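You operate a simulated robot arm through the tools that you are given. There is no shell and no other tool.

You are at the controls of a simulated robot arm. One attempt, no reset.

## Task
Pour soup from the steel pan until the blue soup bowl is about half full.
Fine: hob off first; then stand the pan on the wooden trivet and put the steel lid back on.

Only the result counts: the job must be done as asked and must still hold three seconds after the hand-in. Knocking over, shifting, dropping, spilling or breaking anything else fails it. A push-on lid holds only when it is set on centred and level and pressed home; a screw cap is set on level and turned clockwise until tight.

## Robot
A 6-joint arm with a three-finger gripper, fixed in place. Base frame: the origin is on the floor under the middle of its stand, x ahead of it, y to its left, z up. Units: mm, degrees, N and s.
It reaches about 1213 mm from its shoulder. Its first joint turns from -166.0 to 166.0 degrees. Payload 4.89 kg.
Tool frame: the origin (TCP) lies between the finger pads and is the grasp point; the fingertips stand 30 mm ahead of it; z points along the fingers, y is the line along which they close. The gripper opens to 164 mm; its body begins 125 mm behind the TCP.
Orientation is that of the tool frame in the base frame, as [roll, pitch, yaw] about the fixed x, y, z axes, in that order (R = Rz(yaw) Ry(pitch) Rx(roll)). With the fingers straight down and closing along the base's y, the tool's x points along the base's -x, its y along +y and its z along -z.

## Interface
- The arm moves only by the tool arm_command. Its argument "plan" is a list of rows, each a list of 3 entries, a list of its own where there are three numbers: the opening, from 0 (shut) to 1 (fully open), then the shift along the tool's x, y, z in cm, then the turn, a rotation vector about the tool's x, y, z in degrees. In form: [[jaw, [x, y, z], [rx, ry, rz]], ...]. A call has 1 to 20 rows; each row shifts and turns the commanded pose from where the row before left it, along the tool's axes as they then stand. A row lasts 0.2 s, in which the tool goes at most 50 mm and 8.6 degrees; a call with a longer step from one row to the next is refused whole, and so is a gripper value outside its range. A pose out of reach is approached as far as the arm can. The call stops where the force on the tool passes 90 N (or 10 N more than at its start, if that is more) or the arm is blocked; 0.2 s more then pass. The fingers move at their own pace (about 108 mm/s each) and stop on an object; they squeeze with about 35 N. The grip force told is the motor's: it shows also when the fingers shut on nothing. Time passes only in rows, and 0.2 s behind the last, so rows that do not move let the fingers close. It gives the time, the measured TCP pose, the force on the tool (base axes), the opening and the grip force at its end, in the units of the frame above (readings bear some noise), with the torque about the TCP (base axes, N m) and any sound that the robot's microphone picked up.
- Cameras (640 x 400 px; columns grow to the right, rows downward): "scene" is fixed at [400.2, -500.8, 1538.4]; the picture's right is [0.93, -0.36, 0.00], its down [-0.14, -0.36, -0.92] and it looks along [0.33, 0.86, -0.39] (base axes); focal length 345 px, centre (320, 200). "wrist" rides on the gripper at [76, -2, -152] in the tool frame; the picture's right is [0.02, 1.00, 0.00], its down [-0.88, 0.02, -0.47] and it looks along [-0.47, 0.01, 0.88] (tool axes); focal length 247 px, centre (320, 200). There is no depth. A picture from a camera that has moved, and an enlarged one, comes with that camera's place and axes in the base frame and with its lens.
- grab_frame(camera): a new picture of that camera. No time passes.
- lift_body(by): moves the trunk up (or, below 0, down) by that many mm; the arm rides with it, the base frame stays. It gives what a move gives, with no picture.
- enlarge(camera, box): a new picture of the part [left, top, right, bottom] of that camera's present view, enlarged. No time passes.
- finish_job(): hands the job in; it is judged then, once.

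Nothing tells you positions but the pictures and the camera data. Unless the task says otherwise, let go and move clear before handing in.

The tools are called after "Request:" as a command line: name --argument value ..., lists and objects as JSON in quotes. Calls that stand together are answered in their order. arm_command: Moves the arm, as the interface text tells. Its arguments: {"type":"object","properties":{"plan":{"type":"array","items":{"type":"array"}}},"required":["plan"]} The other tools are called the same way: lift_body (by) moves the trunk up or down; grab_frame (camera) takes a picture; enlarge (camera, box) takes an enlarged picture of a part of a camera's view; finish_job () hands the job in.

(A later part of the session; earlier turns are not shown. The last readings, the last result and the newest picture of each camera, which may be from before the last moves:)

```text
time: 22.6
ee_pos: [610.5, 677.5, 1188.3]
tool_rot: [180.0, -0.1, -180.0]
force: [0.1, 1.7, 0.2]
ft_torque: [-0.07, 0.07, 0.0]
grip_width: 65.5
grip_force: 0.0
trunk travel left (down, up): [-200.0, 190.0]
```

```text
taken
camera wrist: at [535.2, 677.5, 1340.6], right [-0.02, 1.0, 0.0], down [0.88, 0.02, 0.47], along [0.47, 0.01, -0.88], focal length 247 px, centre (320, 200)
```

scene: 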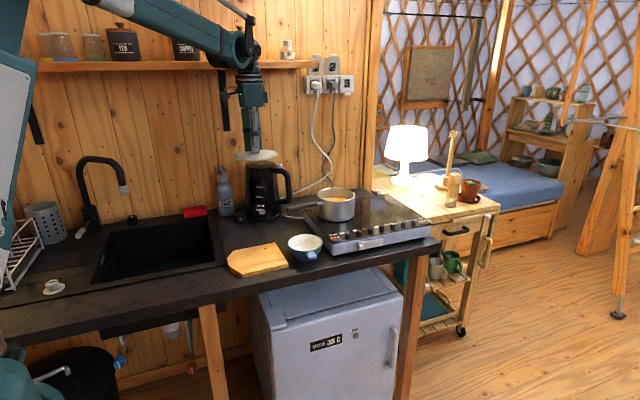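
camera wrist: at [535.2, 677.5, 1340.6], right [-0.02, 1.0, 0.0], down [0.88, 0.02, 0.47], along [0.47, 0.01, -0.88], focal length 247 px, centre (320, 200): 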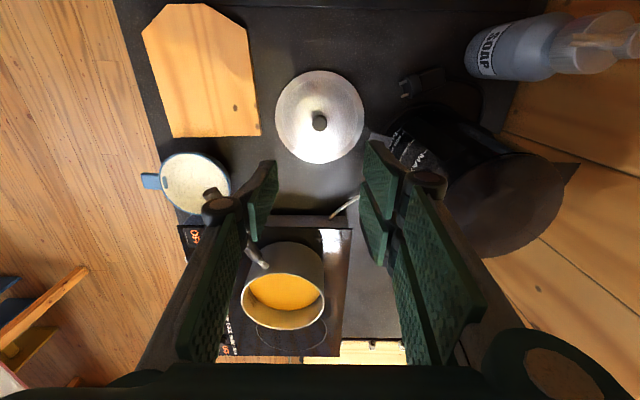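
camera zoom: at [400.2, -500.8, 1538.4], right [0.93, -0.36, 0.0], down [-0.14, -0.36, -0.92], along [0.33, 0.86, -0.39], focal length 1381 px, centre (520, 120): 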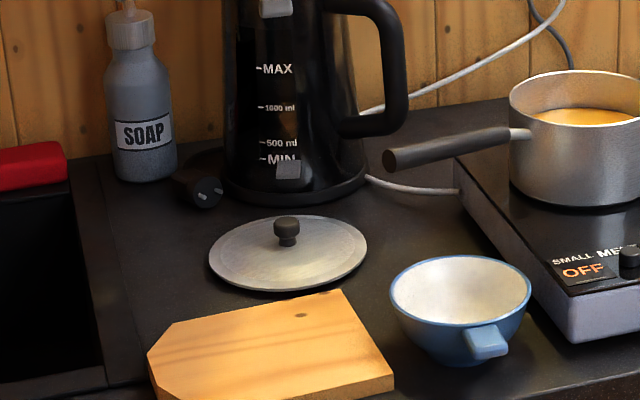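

The lid sits flat on the counter at (610, 677). Next I'll go above the pan with the gripper fully open, turned about 17.6° so the fingers straddle the pan body clear of its handle.

Request:
arm_command --plan '[[0.4, [0, 0, -3.0], [0, 0, 0]], [0.6, [-2.5, -0.5, -3.2], [0, 0, 0]], [0.8, [-3.7, -0.75, 0], [0, 0, 0]], [1, [-3.7, -0.75, 0], [0, 0, 0]], [1, [-3.7, -0.75, 0], [0, 0, 0]], [1, [-3.7, -0.75, 0], [0, 0, 0]], [1, [-3.7, -0.75, 0], [0, 0, 0]], [1, [-3.7, -0.75, 0], [0, 0, 0]], [1, [-2.4, -0.5, 0], [0, 0, 0]], [1, [-1.2, -0.3, 0], [0, 0, 0]], [1, [0, 0, 0], [0, 0, -5.9]], [1, [0, 0, 0], [0, 0, -5.9]], [1, [0, 0, 0], [0, 0, -5.8]], [1, [0, 0, 0], [0, 0, 0]]]'

Request:
grab_frame --camera "wrist"

Request:
enlarge --camera "wrist" --box '[200, 0, 440, 240]'

```text
time: 25.6
ee_pos: [892.8, 620.0, 1250.3]
tool_rot: [180.0, 0.0, -162.4]
force: [-0.2, -0.8, -0.5]
ft_torque: [-0.04, 0.02, 0.03]
grip_width: 164.1
grip_force: 0.1
trunk travel left (down, up): [-200.0, 190.0]
```

```text
taken
camera wrist: at [821.8, 596.1, 1402.3], right [-0.32, 0.95, 0.0], down [0.83, 0.29, 0.47], along [0.45, 0.15, -0.88], focal length 247 px, centre (320, 200)
```

wrist: 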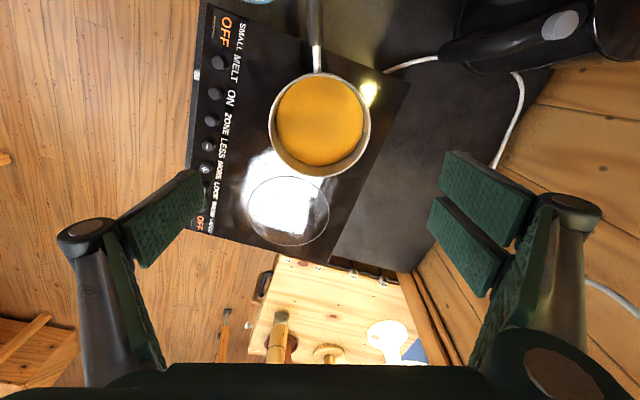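

```text
1.67 times, centred on (320, 120) of wrist
camera zoom: at [821.8, 596.1, 1402.3], right [-0.32, 0.95, 0.0], down [0.83, 0.29, 0.47], along [0.45, 0.15, -0.88], focal length 412 px, centre (320, 333)
```

zoom: 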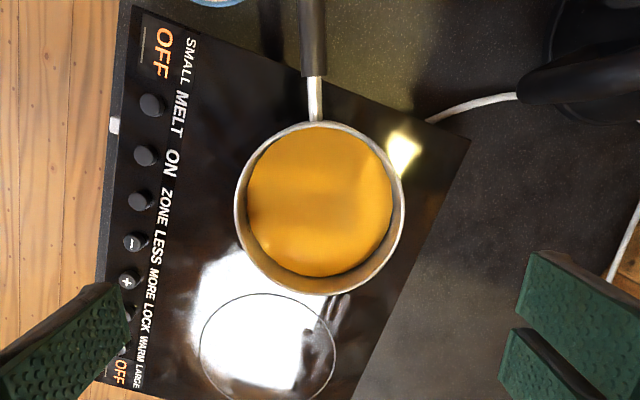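

The pan rim is within 1.5 mm of the tool axis, and its outer diameter is about 146 mm. I'll correct the offset and descend to just above the rim to check finger clearance.

Request:
arm_command --plan '[[1, [-0.13, -0.11, 3.5], [0, 0, 0]], [1, [0, 0, 4.5], [0, 0, 0]], [1, [0, 0, 4.5], [0, 0, 0]], [1, [0, 0, 3.0], [0, 0, 0]], [1, [0, 0, 0.8], [0, 0, 0]], [1, [0, 0, 0], [0, 0, 0]]]'

Request:
grab_frame --camera "wrist"

Request:
enlarge --camera "scene" --box '[300, 160, 370, 230]'

```text
time: 27.0
ee_pos: [894.5, 619.0, 1086.0]
tool_rot: [180.0, 0.0, -162.4]
force: [0.2, 0.1, 0.1]
ft_torque: [-0.02, 0.04, -0.05]
grip_width: 164.1
grip_force: 0.1
trunk travel left (down, up): [-200.0, 190.0]
```

```text
taken
camera wrist: at [823.5, 595.6, 1238.3], right [-0.32, 0.95, 0.0], down [0.83, 0.28, 0.47], along [0.45, 0.15, -0.88], focal length 247 px, centre (320, 200)
```

wrist: 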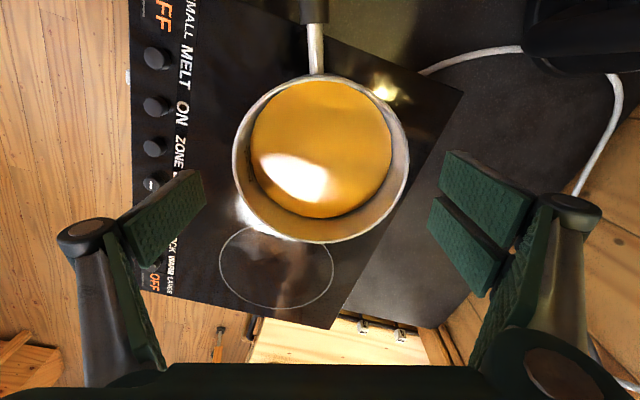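

```text
5.71 times, centred on (335, 195) of scene
camera zoom: at [400.2, -500.8, 1538.4], right [0.93, -0.36, 0.0], down [-0.14, -0.36, -0.92], along [0.33, 0.86, -0.39], focal length 1972 px, centre (234, 229)
```

zoom: 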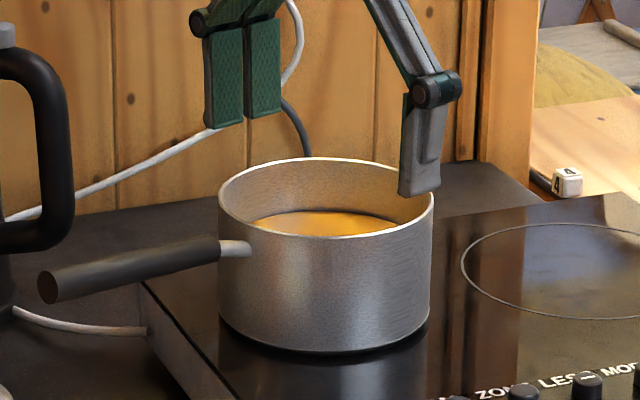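

The pan is centred between the fingers with about 9 mm per side. I'll lower the fingers around the pan body.

Request:
arm_command --plan '[[1, [0, 0, 1.5], [0, 0, 0]], [1, [0, 0, 2.0], [0, 0, 0]], [1, [0, 0, 2.0], [0, 0, 0]], [1, [0, 0, 1.5], [0, 0, 0]], [1, [0, 0, 1.0], [0, 0, 0]], [1, [0, 0, 0.4], [0, 0, 0]], [1, [0, 0, 0], [0, 0, 0]]]'

Request:
grab_frame --camera "wrist"

Request:
enlarge --camera "scene" --box '[300, 160, 370, 230]'

```text
time: 28.6
ee_pos: [895.0, 617.9, 1001.6]
tool_rot: [180.0, 0.0, -162.5]
force: [0.2, -0.1, 0.6]
ft_torque: [-0.01, -0.02, 0.0]
grip_width: 164.0
grip_force: 0.1
trunk travel left (down, up): [-200.0, 190.0]
```

```text
taken
camera wrist: at [823.6, 595.7, 1154.8], right [-0.32, 0.95, 0.0], down [0.83, 0.28, 0.47], along [0.45, 0.15, -0.88], focal length 247 px, centre (320, 200)
```

wrist: 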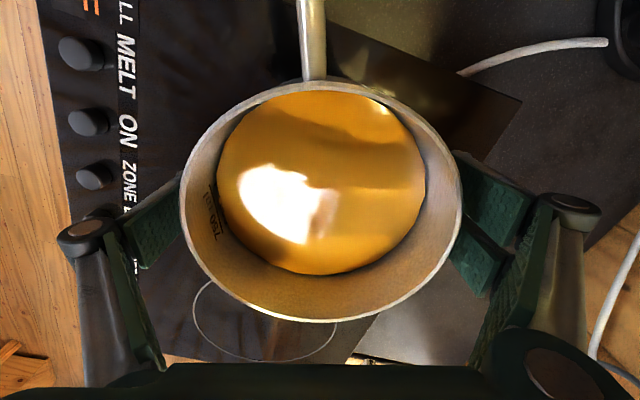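

```text
5.71 times, centred on (335, 195) of scene
camera zoom: at [400.2, -500.8, 1538.4], right [0.93, -0.36, 0.0], down [-0.14, -0.36, -0.92], along [0.33, 0.86, -0.39], focal length 1972 px, centre (234, 229)
```

zoom: 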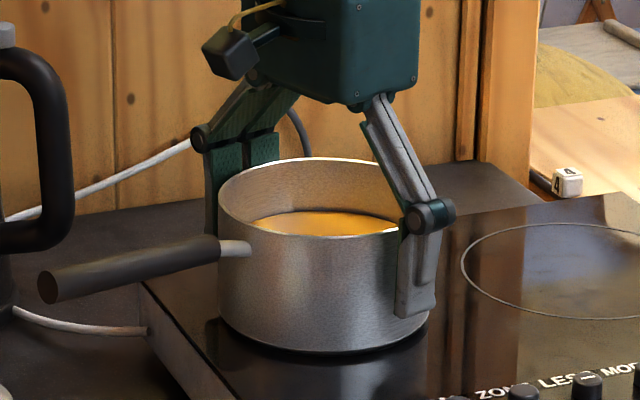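

The fingers are around the pan body, and I notice graduation marks inside the pan. I'll read them before gripping.

Request:
enlarge --camera "wrist" --box '[170, 150, 270, 280]'

Request:
enlarge --camera "wrist" --box '[170, 70, 470, 330]'

```text
3.08 times, centred on (220, 215) of wrist
camera zoom: at [823.6, 595.7, 1154.8], right [-0.32, 0.95, 0.0], down [0.83, 0.28, 0.47], along [0.45, 0.15, -0.88], focal length 760 px, centre (628, 154)
```

zoom: 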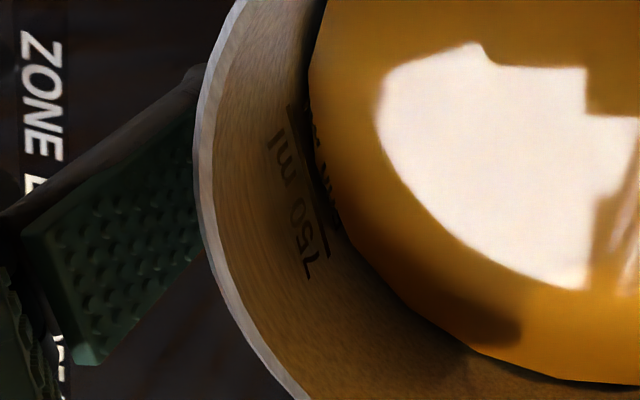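

```text
1.54 times, centred on (320, 200) of wrist
camera zoom: at [823.6, 595.7, 1154.8], right [-0.32, 0.95, 0.0], down [0.83, 0.28, 0.47], along [0.45, 0.15, -0.88], focal length 380 px, centre (320, 200)
```

zoom: 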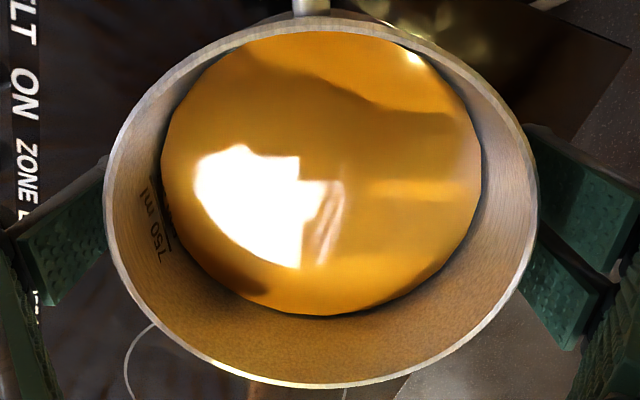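

There's a 750 ml line with the soup just under it, so about 700 ml. Now I'll close on the pan body.

Request:
arm_command --plan '[[0.8, [0, 0, 0], [0, 0, 0]], [0.6, [0, 0, 0], [0, 0, 0]], [0.3, [0, 0, 0], [0, 0, 0]], [0, [0, 0, 0], [0, 0, 0]], [0, [0, 0, 0], [0, 0, 0]]]'

Request:
grab_frame --camera "wrist"

Request:
enlarge --camera "scene" --box '[300, 160, 370, 230]'

```text
time: 29.8
ee_pos: [894.5, 618.4, 1002.3]
tool_rot: [179.9, 0.0, -162.4]
force: [-3.3, -1.0, 2.3]
ft_torque: [0.36, 0.27, 0.11]
grip_width: 142.9
grip_force: 34.6
trunk travel left (down, up): [-200.0, 190.0]
```

```text
taken
camera wrist: at [823.3, 595.7, 1155.2], right [-0.32, 0.95, 0.0], down [0.83, 0.28, 0.47], along [0.45, 0.15, -0.88], focal length 247 px, centre (320, 200)
```

wrist: 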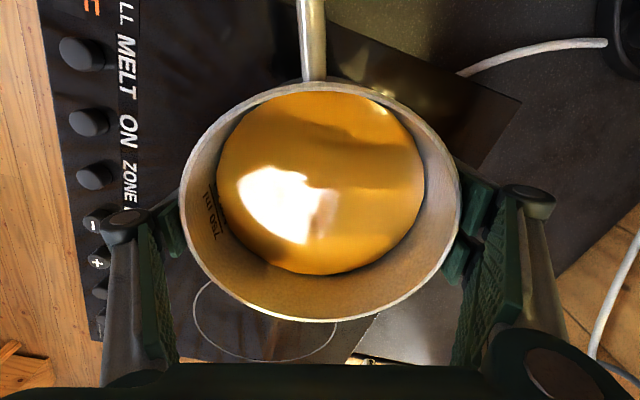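

```text
5.71 times, centred on (335, 195) of scene
camera zoom: at [400.2, -500.8, 1538.4], right [0.93, -0.36, 0.0], down [-0.14, -0.36, -0.92], along [0.33, 0.86, -0.39], focal length 1972 px, centre (234, 229)
```

zoom: 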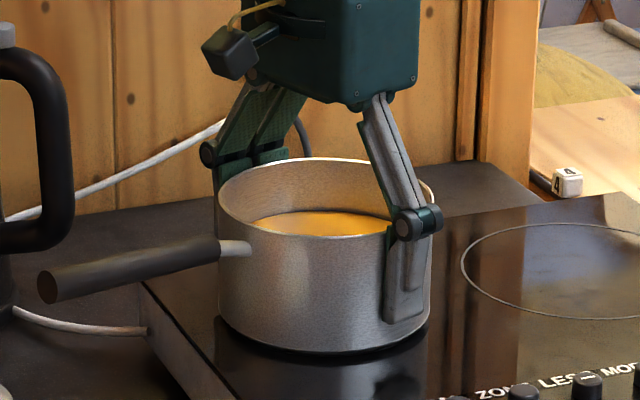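

Gripped at 143 mm with 35 N. I'll do a small test lift.

Request:
arm_command --plan '[[0, [0, 0, -0.2], [0, 0, 0]], [0, [0, 0, -0.3], [0, 0, 0]], [0, [0, 0, -0.5], [0, 0, 0]], [0, [0, 0, -0.5], [0, 0, 0]], [0, [0, 0, 0], [0, 0, 0]]]'

Request:
enlarge --camera "scene" --box '[300, 160, 370, 230]'

Request:
grab_frame --camera "wrist"

```text
time: 31.0
ee_pos: [895.0, 619.5, 1017.0]
tool_rot: [-179.9, 0.0, -162.4]
force: [0.7, 0.1, -3.4]
ft_torque: [-0.01, -0.14, 0.0]
grip_width: 141.6
grip_force: 34.7
trunk travel left (down, up): [-200.0, 190.0]
```

```text
5.71 times, centred on (335, 195) of scene
camera zoom: at [400.2, -500.8, 1538.4], right [0.93, -0.36, 0.0], down [-0.14, -0.36, -0.92], along [0.33, 0.86, -0.39], focal length 1972 px, centre (234, 229)
```

zoom: 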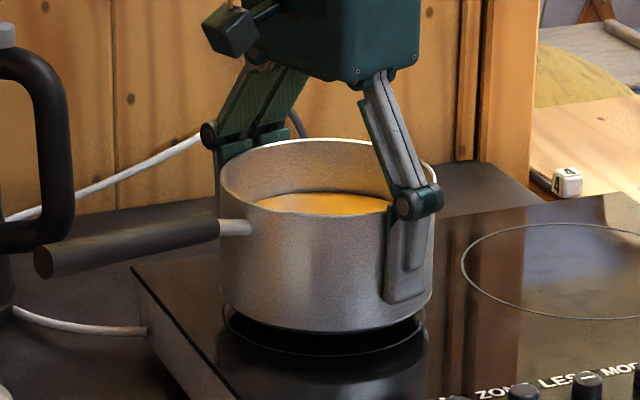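

```text
taken
camera wrist: at [823.5, 595.4, 1169.7], right [-0.32, 0.95, 0.0], down [0.83, 0.28, 0.47], along [0.45, 0.15, -0.88], focal length 247 px, centre (320, 200)
```

wrist: 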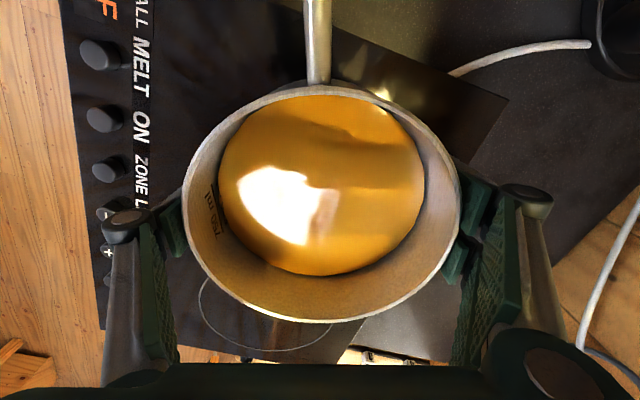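

The pan lifts level and securely and feels light at about 4 N. I'll raise it to clear everything, then carry it slowly toward the bowl and board side.

Request:
arm_command --plan '[[0, [0, 0, -1.0], [0, 0, 0]], [0, [0, 0, -1.8], [0, 0, 0]], [0, [0, 0, -2.2], [0, 0, 0]], [0, [0, 0, -2.0], [0, 0, 0]], [0, [0, 0, -1.3], [0, 0, 0]], [0, [0, 0, 0], [0, 0, 0]], [0, [1.0, -0.264, 0], [0, 0, 0]], [0, [1.8, -0.475, 0], [0, 0, 0]], [0, [2.4, -0.634, 0], [0, 0, 0]], [0, [2.4, -0.634, 0], [0, 0, 0]], [0, [1.8, -0.475, 0], [0, 0, 0]], [0, [1.0, -0.264, 0], [0, 0, 0]], [0, [0, 0, 0], [0, 0, 0]]]'

Request:
grab_frame --camera "wrist"

Request:
grab_frame --camera "scene"

```text
time: 33.8
ee_pos: [804.4, 561.2, 1099.8]
tool_rot: [-179.9, 0.1, -162.5]
force: [-0.3, -0.4, -3.0]
ft_torque: [0.05, -0.15, 0.01]
grip_width: 141.5
grip_force: 35.5
trunk travel left (down, up): [-200.0, 190.0]
```

```text
taken
camera wrist: at [732.9, 537.9, 1252.9], right [-0.32, 0.95, 0.0], down [0.83, 0.28, 0.47], along [0.45, 0.15, -0.88], focal length 247 px, centre (320, 200)
```

wrist: 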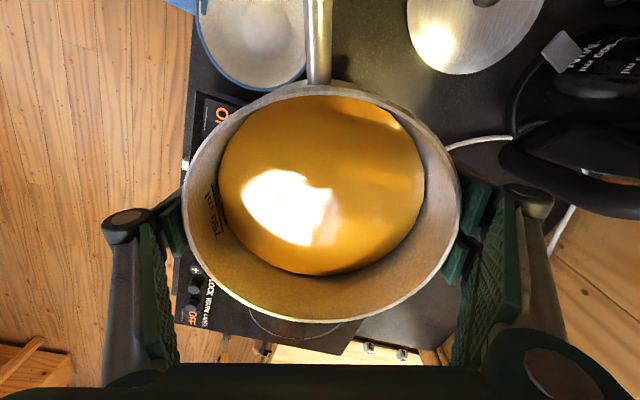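

```text
taken
```

scene: 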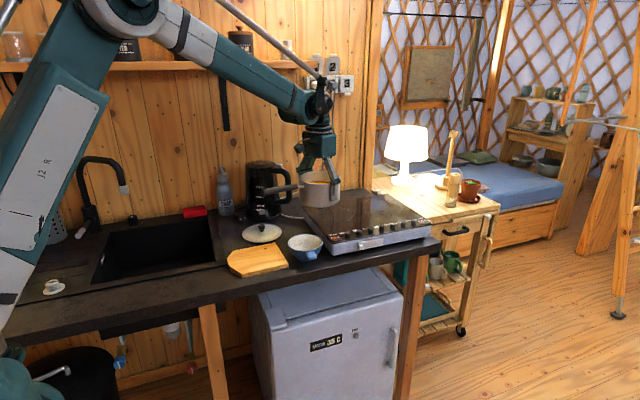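

The carry is stable. The bowl is partly visible beside the handle, so I'll enlarge to refine its position against the known lid-knob position.

Request:
enlarge --camera "wrist" --box '[160, 0, 340, 110]'

Request:
enlarge --camera "wrist" --box '[390, 0, 560, 110]'

Request:
enlarge --camera "scene" --box '[280, 220, 340, 270]'

Request:
enlarge --camera "scene" --box '[280, 160, 360, 220]'

```text
3.56 times, centred on (250, 55) of wrist
camera zoom: at [732.9, 537.9, 1252.9], right [-0.32, 0.95, 0.0], down [0.83, 0.28, 0.47], along [0.45, 0.15, -0.88], focal length 878 px, centre (569, 716)
```

zoom: 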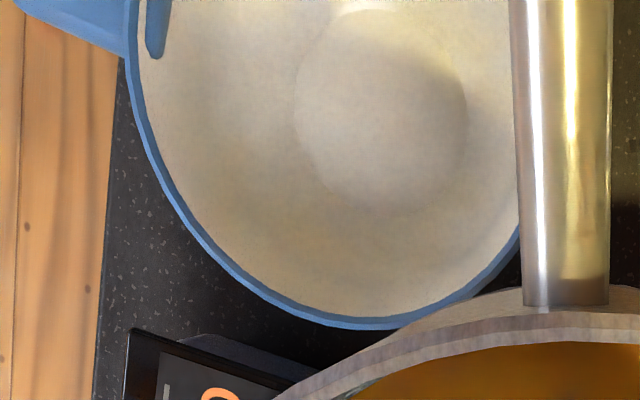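

```text
3.64 times, centred on (475, 55) of wrist
camera zoom: at [732.9, 537.9, 1252.9], right [-0.32, 0.95, 0.0], down [0.83, 0.28, 0.47], along [0.45, 0.15, -0.88], focal length 898 px, centre (-244, 727)
```

zoom: 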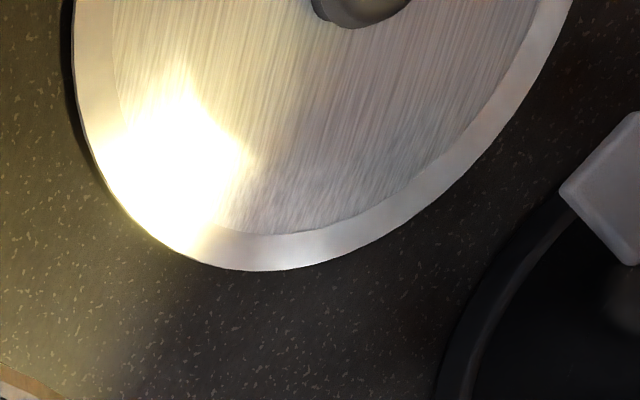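

```text
8.00 times, centred on (310, 245) of scene
camera zoom: at [400.2, -500.8, 1538.4], right [0.93, -0.36, 0.0], down [-0.14, -0.36, -0.92], along [0.33, 0.86, -0.39], focal length 2762 px, centre (400, -160)
```

zoom: 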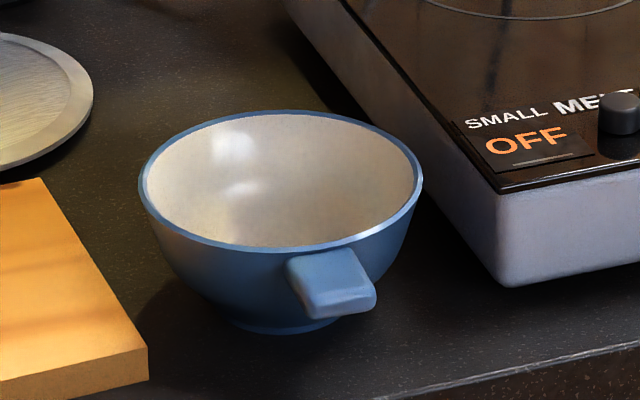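

```text
6.67 times, centred on (320, 190) of scene
camera zoom: at [400.2, -500.8, 1538.4], right [0.93, -0.36, 0.0], down [-0.14, -0.36, -0.92], along [0.33, 0.86, -0.39], focal length 2301 px, centre (320, 267)
```

zoom: 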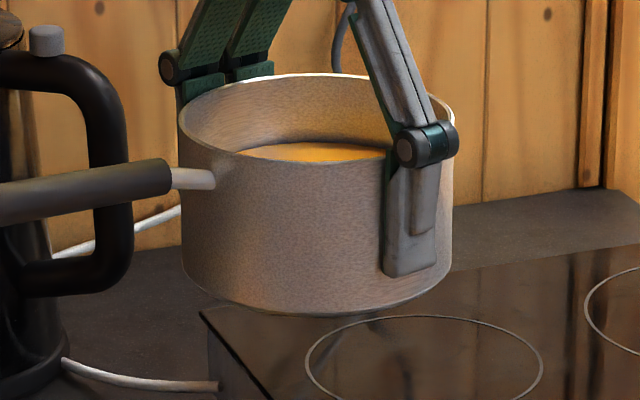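

The bowl rim fits a circle centred at (716.5, 466), R≈60, z≈951. I'll carry the pan to the pour stance at TCP ≈ (613, 433), then lower to z≈1022.

Request:
arm_command --plan '[[0, [1.0, -0.292, 0], [0, 0, 0]], [0, [1.8, -0.525, 0], [0, 0, 0]], [0, [2.4, -0.7, 0], [0, 0, 0]], [0, [2.4, -0.7, 0], [0, 0, 0]], [0, [2.4, -0.7, 0], [0, 0, 0]], [0, [2.4, -0.7, 0], [0, 0, 0]], [0, [2.4, -0.7, 0], [0, 0, 0]], [0, [2.4, -0.7, 0], [0, 0, 0]], [0, [2.0, -0.583, 0], [0, 0, 0]], [0, [1.5, -0.4375, 0], [0, 0, 0]], [0, [1.41, -0.411, 0], [0, 0, 0]], [0, [0, 0, 0], [0, 0, 0]], [0, [0, 0, 1.0], [0, 0, 0]], [0, [0, 0, 1.8], [0, 0, 0]], [0, [0, 0, 2.0], [0, 0, 0]], [0, [0, 0, 1.8], [0, 0, 0]], [0, [0, 0, 1.0], [0, 0, 0]], [0, [0, 0, 0], [0, 0, 0]]]'

Request:
grab_frame --camera "wrist"

Request:
grab_frame --camera "scene"

Request:
enlarge --camera "scene" --box '[220, 180, 340, 280]'

```text
time: 37.6
ee_pos: [612.6, 433.1, 1024.4]
tool_rot: [-180.0, 0.0, -162.4]
force: [0.4, -0.3, -3.4]
ft_torque: [0.02, -0.07, 0.01]
grip_width: 141.2
grip_force: 34.3
trunk travel left (down, up): [-200.0, 190.0]
```

```text
taken
camera wrist: at [541.7, 410.0, 1176.7], right [-0.32, 0.95, 0.0], down [0.83, 0.28, 0.47], along [0.45, 0.15, -0.88], focal length 247 px, centre (320, 200)
```

wrist: 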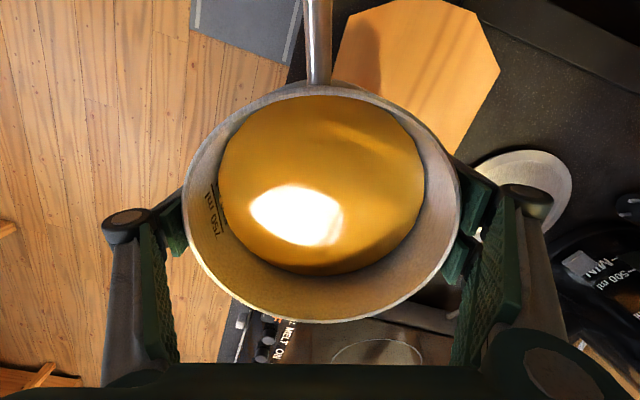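

```text
taken
```

scene: 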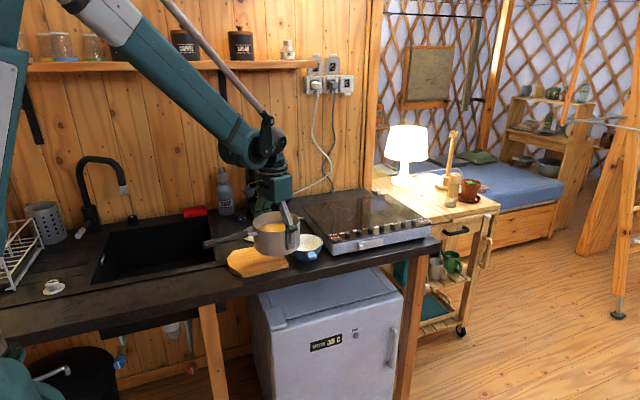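

```text
4.00 times, centred on (280, 230) of scene
camera zoom: at [400.2, -500.8, 1538.4], right [0.93, -0.36, 0.0], down [-0.14, -0.36, -0.92], along [0.33, 0.86, -0.39], focal length 1381 px, centre (480, 80)
```

zoom: 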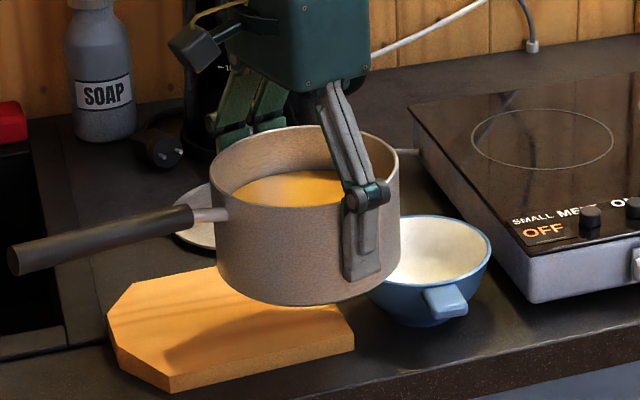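

The pan is next to and above the bowl as planned. I'll tilt gradually to 21° first, below the expected spill onset of about 28°, and check geometry.

Request:
arm_command --plan '[[0, [0, 0, 0], [0, 2, 0]], [0, [0, 0, 0], [0, 3, 0]], [0, [0, 0, 0], [0, 3, 0]], [0, [0, 0, 0], [0, 3, 0]], [0, [0, 0, 0], [0, 3, 0]], [0, [0, 0, 0], [0, 3, 0]], [0, [0, 0, 0], [0, 2.5, 0]], [0, [0, 0, 0], [0, 1.5, 0]], [0, [0, 0, 0], [0, 0, 0]]]'

Request:
grab_frame --camera "wrist"

Request:
enlarge --camera "scene" --box '[220, 180, 340, 280]'

```text
time: 39.6
ee_pos: [613.4, 433.4, 1024.9]
tool_rot: [-180.0, -20.9, -162.4]
force: [-0.1, 0.8, -4.3]
ft_torque: [0.0, -0.1, 0.02]
grip_width: 141.9
grip_force: 34.9
trunk travel left (down, up): [-200.0, 190.0]
```

```text
taken
camera wrist: at [598.6, 427.7, 1194.3], right [-0.32, 0.95, 0.01], down [0.94, 0.32, 0.13], along [0.12, 0.05, -0.99], focal length 247 px, centre (320, 200)
```

wrist: 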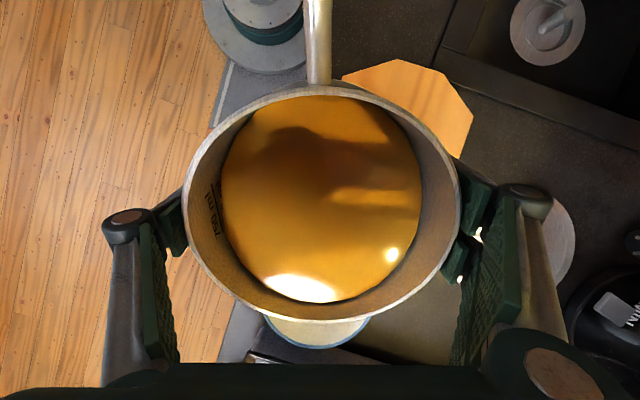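

```text
4.00 times, centred on (280, 230) of scene
camera zoom: at [400.2, -500.8, 1538.4], right [0.93, -0.36, 0.0], down [-0.14, -0.36, -0.92], along [0.33, 0.86, -0.39], focal length 1381 px, centre (480, 80)
```

zoom: 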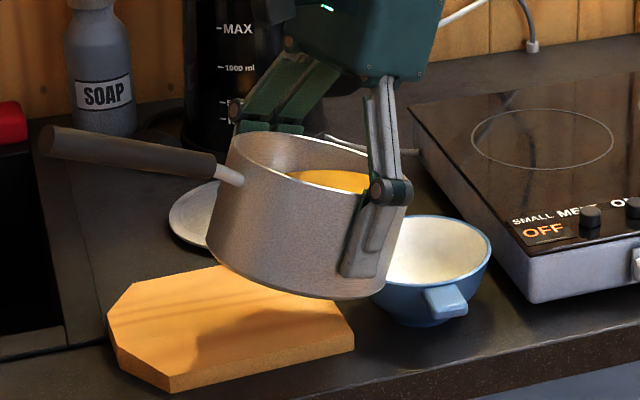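

Alignment looks good: the bowl is centred just beyond the lip and the soup is approaching the rim. I'll increase to 26° and look.

Request:
arm_command --plan '[[0, [0, 0, 0], [0, 1.5, 0]], [0, [0, 0, 0], [0, 1.5, 0]], [0, [0, 0, 0], [0, 1, 0]], [0, [0, 0, 0], [0, 1, 0]], [0, [0, 0, 0], [0, 0, 0]]]'

Request:
grab_frame --camera "wrist"

Request:
enlarge --camera "scene" --box '[260, 200, 340, 270]'

```text
time: 40.8
ee_pos: [612.2, 433.8, 1024.0]
tool_rot: [180.0, -25.9, -162.5]
force: [-0.3, -0.8, -4.3]
ft_torque: [0.05, -0.09, 0.01]
grip_width: 142.0
grip_force: 35.1
trunk travel left (down, up): [-200.0, 190.0]
```

```text
taken
camera wrist: at [612.4, 432.3, 1195.0], right [-0.32, 0.95, 0.01], down [0.95, 0.32, 0.04], along [0.03, 0.02, -1.0], focal length 247 px, centre (320, 200)
```

wrist: 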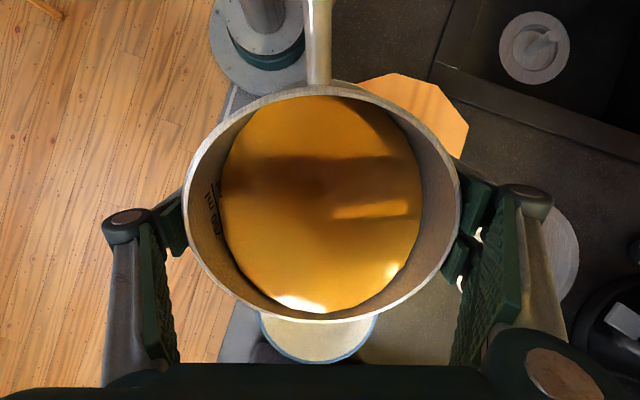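

```text
5.71 times, centred on (300, 235) of scene
camera zoom: at [400.2, -500.8, 1538.4], right [0.93, -0.36, 0.0], down [-0.14, -0.36, -0.92], along [0.33, 0.86, -0.39], focal length 1972 px, centre (434, 0)
```

zoom: 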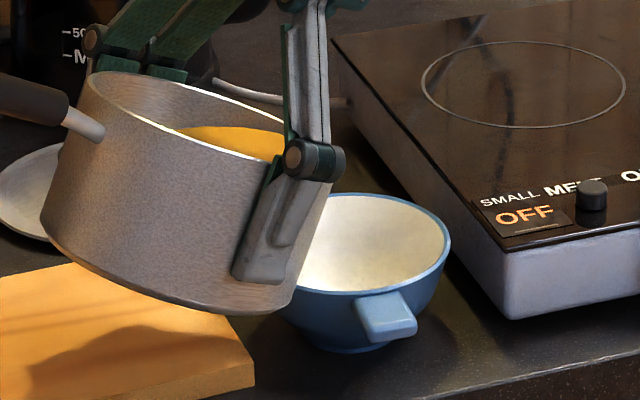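

The soup edge is almost at the lip. I'll go 2° more and hold.

Request:
arm_command --plan '[[0, [0, 0, 0], [0, 1, 0]], [0, [0, 0, 0], [0, 1, 0]], [0, [0, 0, 0], [0, 0, 0]], [0, [0, 0, 0], [0, 0, 0]]]'

Request:
grab_frame --camera "wrist"

Request:
enlarge --camera "scene" --box '[260, 200, 340, 270]'

```text
time: 41.8
ee_pos: [611.6, 433.6, 1024.1]
tool_rot: [179.8, -26.3, -162.3]
force: [-0.2, 1.7, -3.8]
ft_torque: [0.04, -0.09, 0.0]
grip_width: 141.5
grip_force: 35.0
trunk travel left (down, up): [-200.0, 190.0]
```

```text
taken
camera wrist: at [613.0, 432.9, 1195.1], right [-0.32, 0.95, 0.01], down [0.95, 0.32, 0.03], along [0.03, 0.02, -1.0], focal length 247 px, centre (320, 200)
```

wrist: 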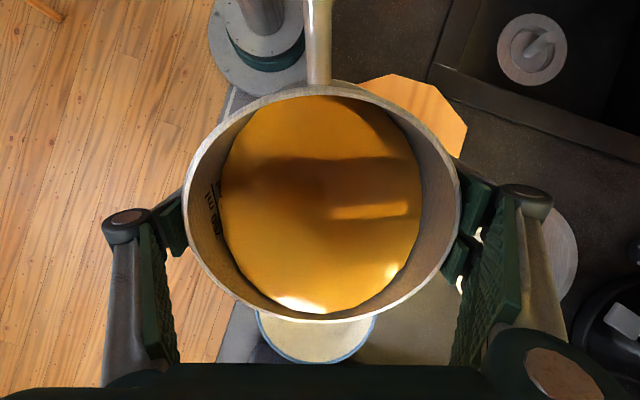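

```text
5.71 times, centred on (300, 235) of scene
camera zoom: at [400.2, -500.8, 1538.4], right [0.93, -0.36, 0.0], down [-0.14, -0.36, -0.92], along [0.33, 0.86, -0.39], focal length 1972 px, centre (434, 0)
```

zoom: 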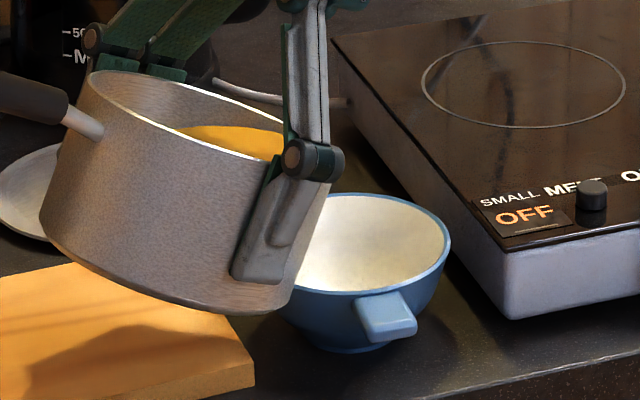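

The last 2° was not fully reached (tilt stuck at 26.3°), so the wrist seems to be near a joint limit with the forearm this steep. Nothing has spilled, so I'll level the pan, raise the arm and lower the trunk by the same amount to gain wrist range.

Request:
arm_command --plan '[[0, [0, 0, 0], [0, -1.5, 0]], [0, [0, 0, 0], [0, -2.5, 0]], [0, [0, 0, 0], [0, -3, 0]], [0, [0, 0, 0], [0, -3, 0]], [0, [0, 0, 0], [0, -3, 0]], [0, [0, 0, 0], [0, -3, 0]], [0, [0, 0, 0], [0, -3, 0]], [0, [0, 0, 0], [0, -3, 0]], [0, [0, 0, 0], [0, -3, 0]], [0, [0, 0, 0], [0, -2, 0]], [0, [0, 0, 0], [0, -1, 0]], [0, [0, 0, 0], [0, 0, 0]], [0, [0, 0, -1.0], [0, 0, 0]], [0, [0, 0, -2.0], [0, 0, 0]], [0, [0, 0, -2.5], [0, 0, 0]], [0, [0, 0, -2.5], [0, 0, 0]], [0, [0, 0, -1.5], [0, 0, 0]], [0, [0, 0, -0.5], [0, 0, 0]], [0, [0, 0, 0], [0, 0, 0]]]'

Request:
grab_frame --camera "wrist"

Request:
grab_frame --camera "scene"

```text
time: 45.8
ee_pos: [612.1, 433.9, 1124.0]
tool_rot: [-179.9, 0.0, -162.4]
force: [0.1, -0.2, -5.0]
ft_torque: [0.0, -0.13, 0.01]
grip_width: 141.6
grip_force: 35.1
trunk travel left (down, up): [-200.0, 190.0]
```

```text
taken
camera wrist: at [541.9, 409.5, 1277.2], right [-0.32, 0.95, 0.0], down [0.83, 0.28, 0.47], along [0.45, 0.15, -0.88], focal length 247 px, centre (320, 200)
```

wrist: 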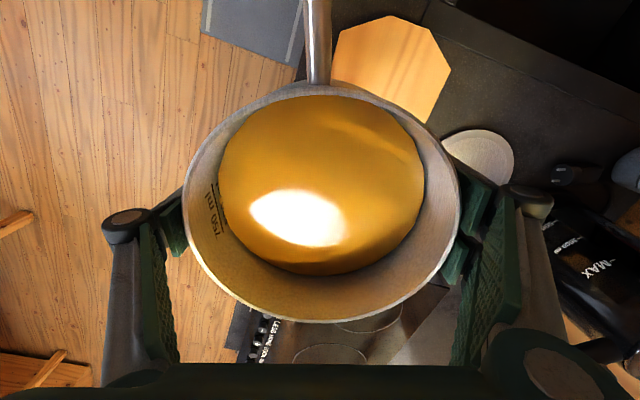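

```text
taken
```

scene: 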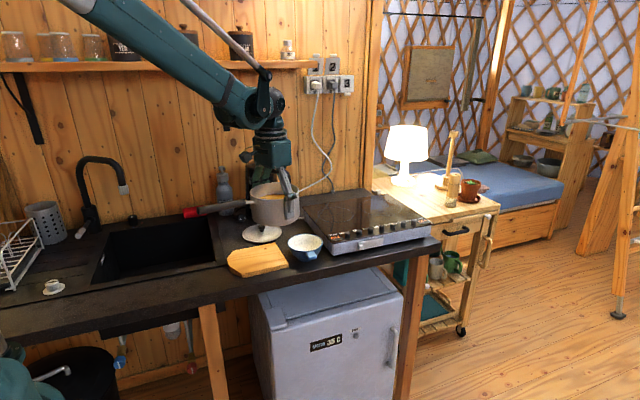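

The pan is level and at z=1124. I'll test a small trunk drop to see how the hand rides with it.

Request:
lift_body --by -20

```text
time: 46.5
ee_pos: [611.9, 432.6, 1104.2]
tool_rot: [179.9, 0.1, -162.3]
force: [-0.1, -0.6, -3.3]
ft_torque: [0.06, -0.11, 0.01]
grip_width: 141.6
grip_force: 34.8
trunk travel left (down, up): [-180.0, 210.0]
```

The hand rides down with the trunk, keeping its attitude. I'll continue: trunk −80, arm up 90, then trunk −90.

Request:
lift_body --by -80

Request:
arm_command --plan '[[0, [0, 0, -1.0], [0, 0, 0]], [0, [0, 0, -2.0], [0, 0, 0]], [0, [0, 0, -2.5], [0, 0, 0]], [0, [0, 0, -2.0], [0, 0, 0]], [0, [0, 0, -1.0], [0, 0, 0]], [0, [0, 0, -0.5], [0, 0, 0]], [0, [0, 0, 0], [0, 0, 0]]]'

Request:
lift_body --by -90

Request:
grab_frame --camera "scene"

Request:
grab_frame --camera "wrist"

```text
time: 47.6
ee_pos: [613.4, 433.5, 1024.7]
tool_rot: [-180.0, -0.1, -162.4]
force: [-0.1, 0.3, -3.8]
ft_torque: [0.05, -0.09, -0.01]
grip_width: 141.6
grip_force: 34.8
trunk travel left (down, up): [-100.0, 290.0]
```

```text
time: 49.2
ee_pos: [612.4, 433.1, 1116.5]
tool_rot: [-179.9, 0.1, -162.4]
force: [0.1, 0.4, -3.8]
ft_torque: [0.03, -0.11, -0.03]
grip_width: 141.7
grip_force: 34.4
trunk travel left (down, up): [-100.0, 290.0]
```

```text
time: 50.5
ee_pos: [612.7, 433.0, 1025.8]
tool_rot: [-179.9, 0.0, -162.4]
force: [-0.3, 0.3, -3.0]
ft_torque: [0.03, -0.1, -0.03]
grip_width: 141.8
grip_force: 34.6
trunk travel left (down, up): [-10.0, 380.0]
```

```text
taken
```

scene: 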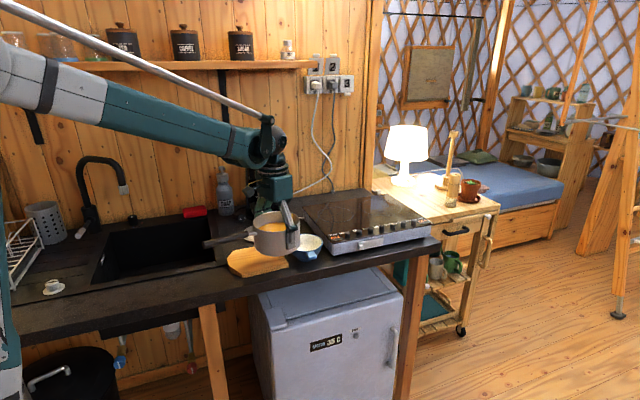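

```text
taken
camera wrist: at [542.4, 409.5, 1177.8], right [-0.32, 0.95, 0.0], down [0.83, 0.28, 0.47], along [0.45, 0.15, -0.88], focal length 247 px, centre (320, 200)
```

wrist: 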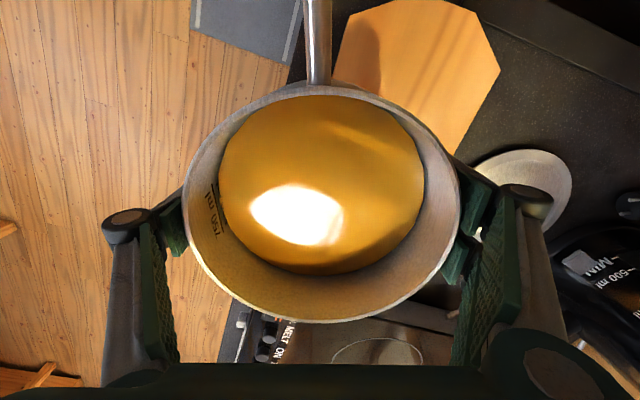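

The forearm is now near horizontal and the hand is back at the same pour stance. I'll tilt again to 26°.

Request:
arm_command --plan '[[0, [0, 0, 0], [0, 2, 0]], [0, [0, 0, 0], [0, 3, 0]], [0, [0, 0, 0], [0, 3, 0]], [0, [0, 0, 0], [0, 3, 0]], [0, [0, 0, 0], [0, 3, 0]], [0, [0, 0, 0], [0, 3, 0]], [0, [0, 0, 0], [0, 3, 0]], [0, [0, 0, 0], [0, 3, 0]], [0, [0, 0, 0], [0, 2, 0]], [0, [0, 0, 0], [0, 1, 0]], [0, [0, 0, 0], [0, 0, 0]]]'

Request:
grab_frame --camera "wrist"

Request:
enlarge --camera "scene" --box '[260, 200, 340, 270]'

```text
time: 52.9
ee_pos: [613.7, 433.1, 1024.3]
tool_rot: [179.9, -26.0, -162.5]
force: [0.6, -0.7, -3.6]
ft_torque: [0.05, -0.12, 0.0]
grip_width: 141.7
grip_force: 35.0
trunk travel left (down, up): [-10.0, 380.0]
```

```text
taken
camera wrist: at [613.5, 432.0, 1195.8], right [-0.32, 0.95, 0.01], down [0.95, 0.32, 0.04], along [0.03, 0.02, -1.0], focal length 247 px, centre (320, 200)
```

wrist: 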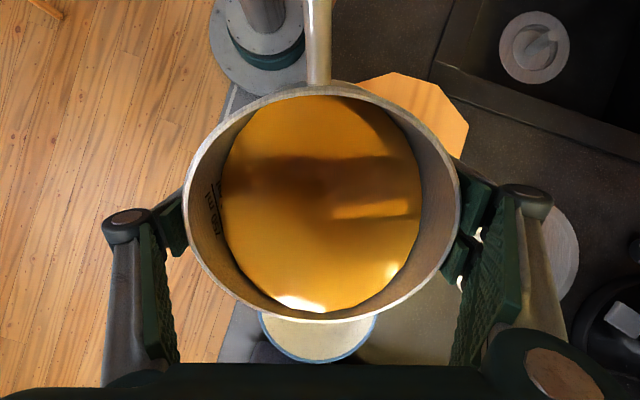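

```text
5.71 times, centred on (300, 235) of scene
camera zoom: at [400.2, -500.8, 1538.4], right [0.93, -0.36, 0.0], down [-0.14, -0.36, -0.92], along [0.33, 0.86, -0.39], focal length 1972 px, centre (434, 0)
```

zoom: 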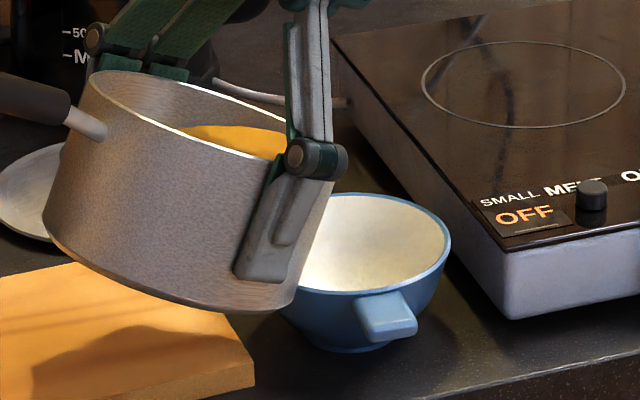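

Same point reached with wrist range to spare. I'll continue in 1° steps with holds.

Request:
arm_command --plan '[[0, [0, 0, 0], [0, 1, 0]], [0, [0, 0, 0], [0, 1, 0]], [0, [0, 0, 0], [0, 0, 0]], [0, [0, 0, 0], [0, 0, 0]]]'

Request:
enlarge --camera "wrist" --box '[180, 200, 460, 375]'

Request:
enlarge --camera "scene" --box '[280, 210, 340, 260]'

```text
time: 53.9
ee_pos: [614.5, 434.5, 1024.9]
tool_rot: [179.9, -26.3, -162.3]
force: [-0.1, 0.2, -4.2]
ft_torque: [0.03, -0.08, -0.03]
grip_width: 141.6
grip_force: 34.8
trunk travel left (down, up): [-10.0, 380.0]
```

```text
2.29 times, centred on (320, 288) of wrist
camera zoom: at [614.1, 432.8, 1195.9], right [-0.32, 0.95, 0.01], down [0.95, 0.32, 0.03], along [0.03, 0.02, -1.0], focal length 564 px, centre (320, 0)
```

zoom: 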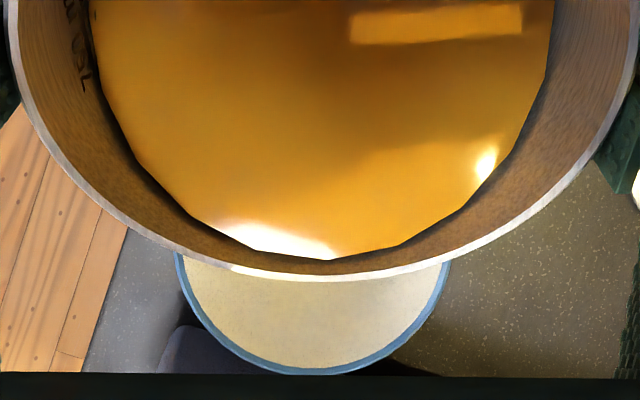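

```text
8.00 times, centred on (310, 235) of scene
camera zoom: at [400.2, -500.8, 1538.4], right [0.93, -0.36, 0.0], down [-0.14, -0.36, -0.92], along [0.33, 0.86, -0.39], focal length 2762 px, centre (400, -80)
```

zoom: 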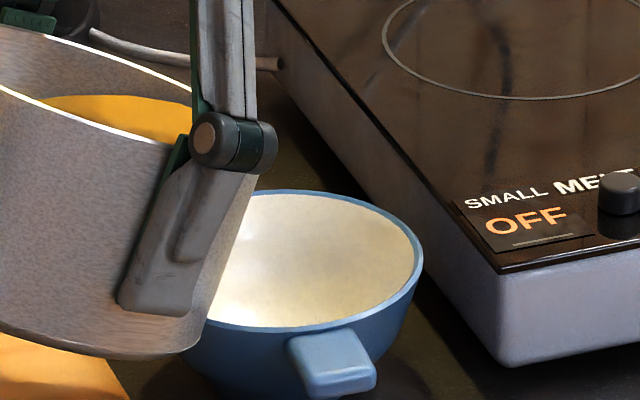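

The limit came at the same 26.3° again, so it depends on leaning the tool away from the base. Leaning it back toward the base should have room. I'll level the pan, raise it, and turn it about 107° so it pours toward −y from behind the bowl.

Request:
arm_command --plan '[[0, [0, 0, 0], [0, -1.5, 0]], [0, [0, 0, 0], [0, -2.5, 0]], [0, [0, 0, 0], [0, -3, 0]], [0, [0, 0, 0], [0, -3, 0]], [0, [0, 0, 0], [0, -3, 0]], [0, [0, 0, 0], [0, -3, 0]], [0, [0, 0, 0], [0, -3, 0]], [0, [0, 0, 0], [0, -3, 0]], [0, [0, 0, 0], [0, -3, 0]], [0, [0, 0, 0], [0, -2, 0]], [0, [0, 0, 0], [0, -1, 0]], [0, [0, 0, 0], [0, 0, 0]], [0, [0, 0, -1.0], [0, 0, 0]], [0, [0, 0, -2.0], [0, 0, 0]], [0, [0, 0, -2.5], [0, 0, 0]], [0, [0, 0, -2.0], [0, 0, 0]], [0, [0, 0, -1.0], [0, 0, 0]], [0, [0, 0, 0], [0, 0, 0]]]'

Request:
arm_command --plan '[[0, [0, 0, 0], [0, 0, 2]], [0, [0, 0, 0], [0, 0, 4]], [0, [0, 0, 0], [0, 0, 5]], [0, [0, 0, 0], [0, 0, 5]], [0, [0, 0, 0], [0, 0, 5]], [0, [0, 0, 0], [0, 0, 5]], [0, [0, 0, 0], [0, 0, 4]], [0, [0, 0, 0], [0, 0, 2]], [0, [0, 0, 0], [0, 0, 0]]]'

Request:
grab_frame --camera "scene"

```text
time: 57.7
ee_pos: [613.2, 432.5, 1109.1]
tool_rot: [180.0, 0.0, -162.4]
force: [-0.3, -0.5, -3.7]
ft_torque: [0.05, -0.12, -0.02]
grip_width: 141.7
grip_force: 35.5
trunk travel left (down, up): [-10.0, 380.0]
```

```text
time: 59.7
ee_pos: [613.4, 433.4, 1110.2]
tool_rot: [-180.0, 0.1, 165.6]
force: [0.2, -0.2, -4.6]
ft_torque: [-0.05, -0.11, -0.02]
grip_width: 141.5
grip_force: 35.0
trunk travel left (down, up): [-10.0, 380.0]
```

```text
taken
```

scene: 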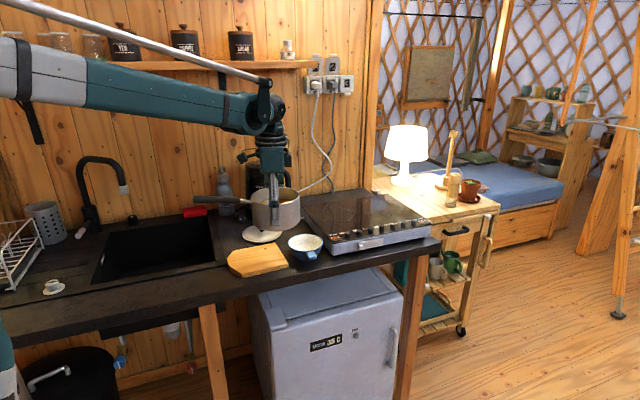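

The turn works, with yaw now 165.6°. I'll continue another 75° to bring the handle toward +y.

Request:
arm_command --plan '[[0, [0, 0, 0], [0, 0, 2]], [0, [0, 0, 0], [0, 0, 4]], [0, [0, 0, 0], [0, 0, 5]], [0, [0, 0, 0], [0, 0, 5]], [0, [0, 0, 0], [0, 0, 5]], [0, [0, 0, 0], [0, 0, 5]], [0, [0, 0, 0], [0, 0, 5]], [0, [0, 0, 0], [0, 0, 5]], [0, [0, 0, 0], [0, 0, 5]], [0, [0, 0, 0], [0, 0, 5]], [0, [0, 0, 0], [0, 0, 5]], [0, [0, 0, 0], [0, 0, 5]], [0, [0, 0, 0], [0, 0, 5]], [0, [0, 0, 0], [0, 0, 5]], [0, [0, 0, 0], [0, 0, 5]], [0, [0, 0, 0], [0, 0, 3]], [0, [0, 0, 0], [0, 0, 1.6]], [0, [0, 0, 0], [0, 0, 0]]]'

Request:
grab_frame --camera "scene"

Request:
grab_frame --camera "wrist"

```text
time: 63.5
ee_pos: [612.1, 433.4, 1110.0]
tool_rot: [-180.0, 0.0, 89.9]
force: [-0.5, 0.7, -3.6]
ft_torque: [-0.18, 0.0, 0.0]
grip_width: 141.8
grip_force: 34.8
trunk travel left (down, up): [-10.0, 380.0]
```

```text
taken
```

scene: 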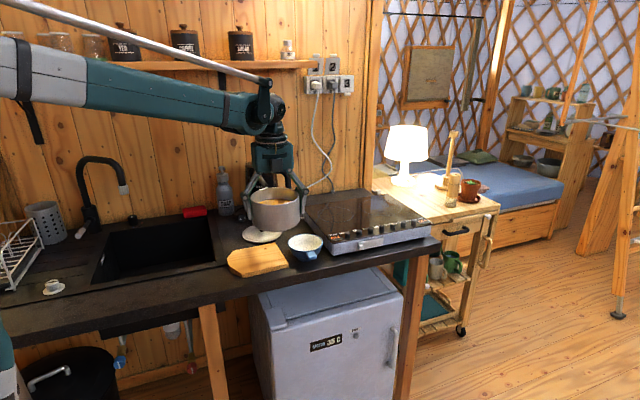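

```text
taken
camera wrist: at [613.0, 510.6, 1262.5], right [1.0, 0.02, 0.0], down [0.02, -0.88, 0.47], along [0.01, -0.47, -0.88], focal length 247 px, centre (320, 200)
```

wrist: 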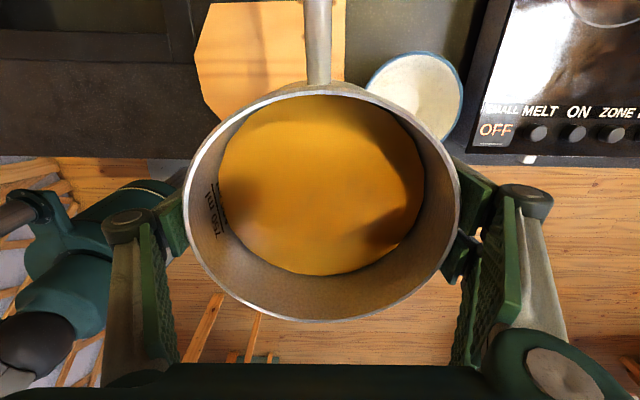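

The handle now points to +y. The bowl is visible here again, so I'll refine its position before moving.

Request:
enlarge --camera "wrist" --box '[350, 30, 490, 150]'

```text
3.33 times, centred on (420, 90) of wrist
camera zoom: at [613.0, 510.6, 1262.5], right [1.0, 0.02, 0.0], down [0.02, -0.88, 0.47], along [0.01, -0.47, -0.88], focal length 823 px, centre (-13, 567)
```

zoom: 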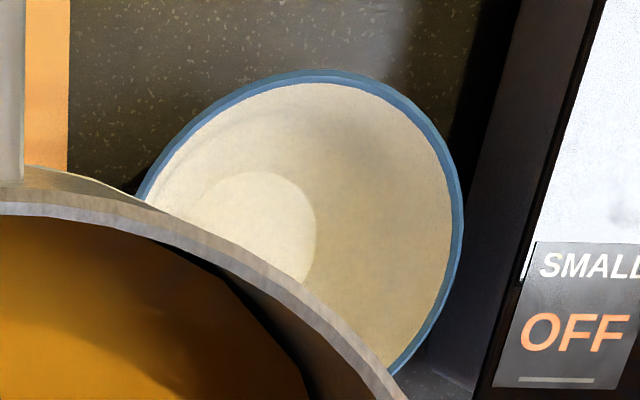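

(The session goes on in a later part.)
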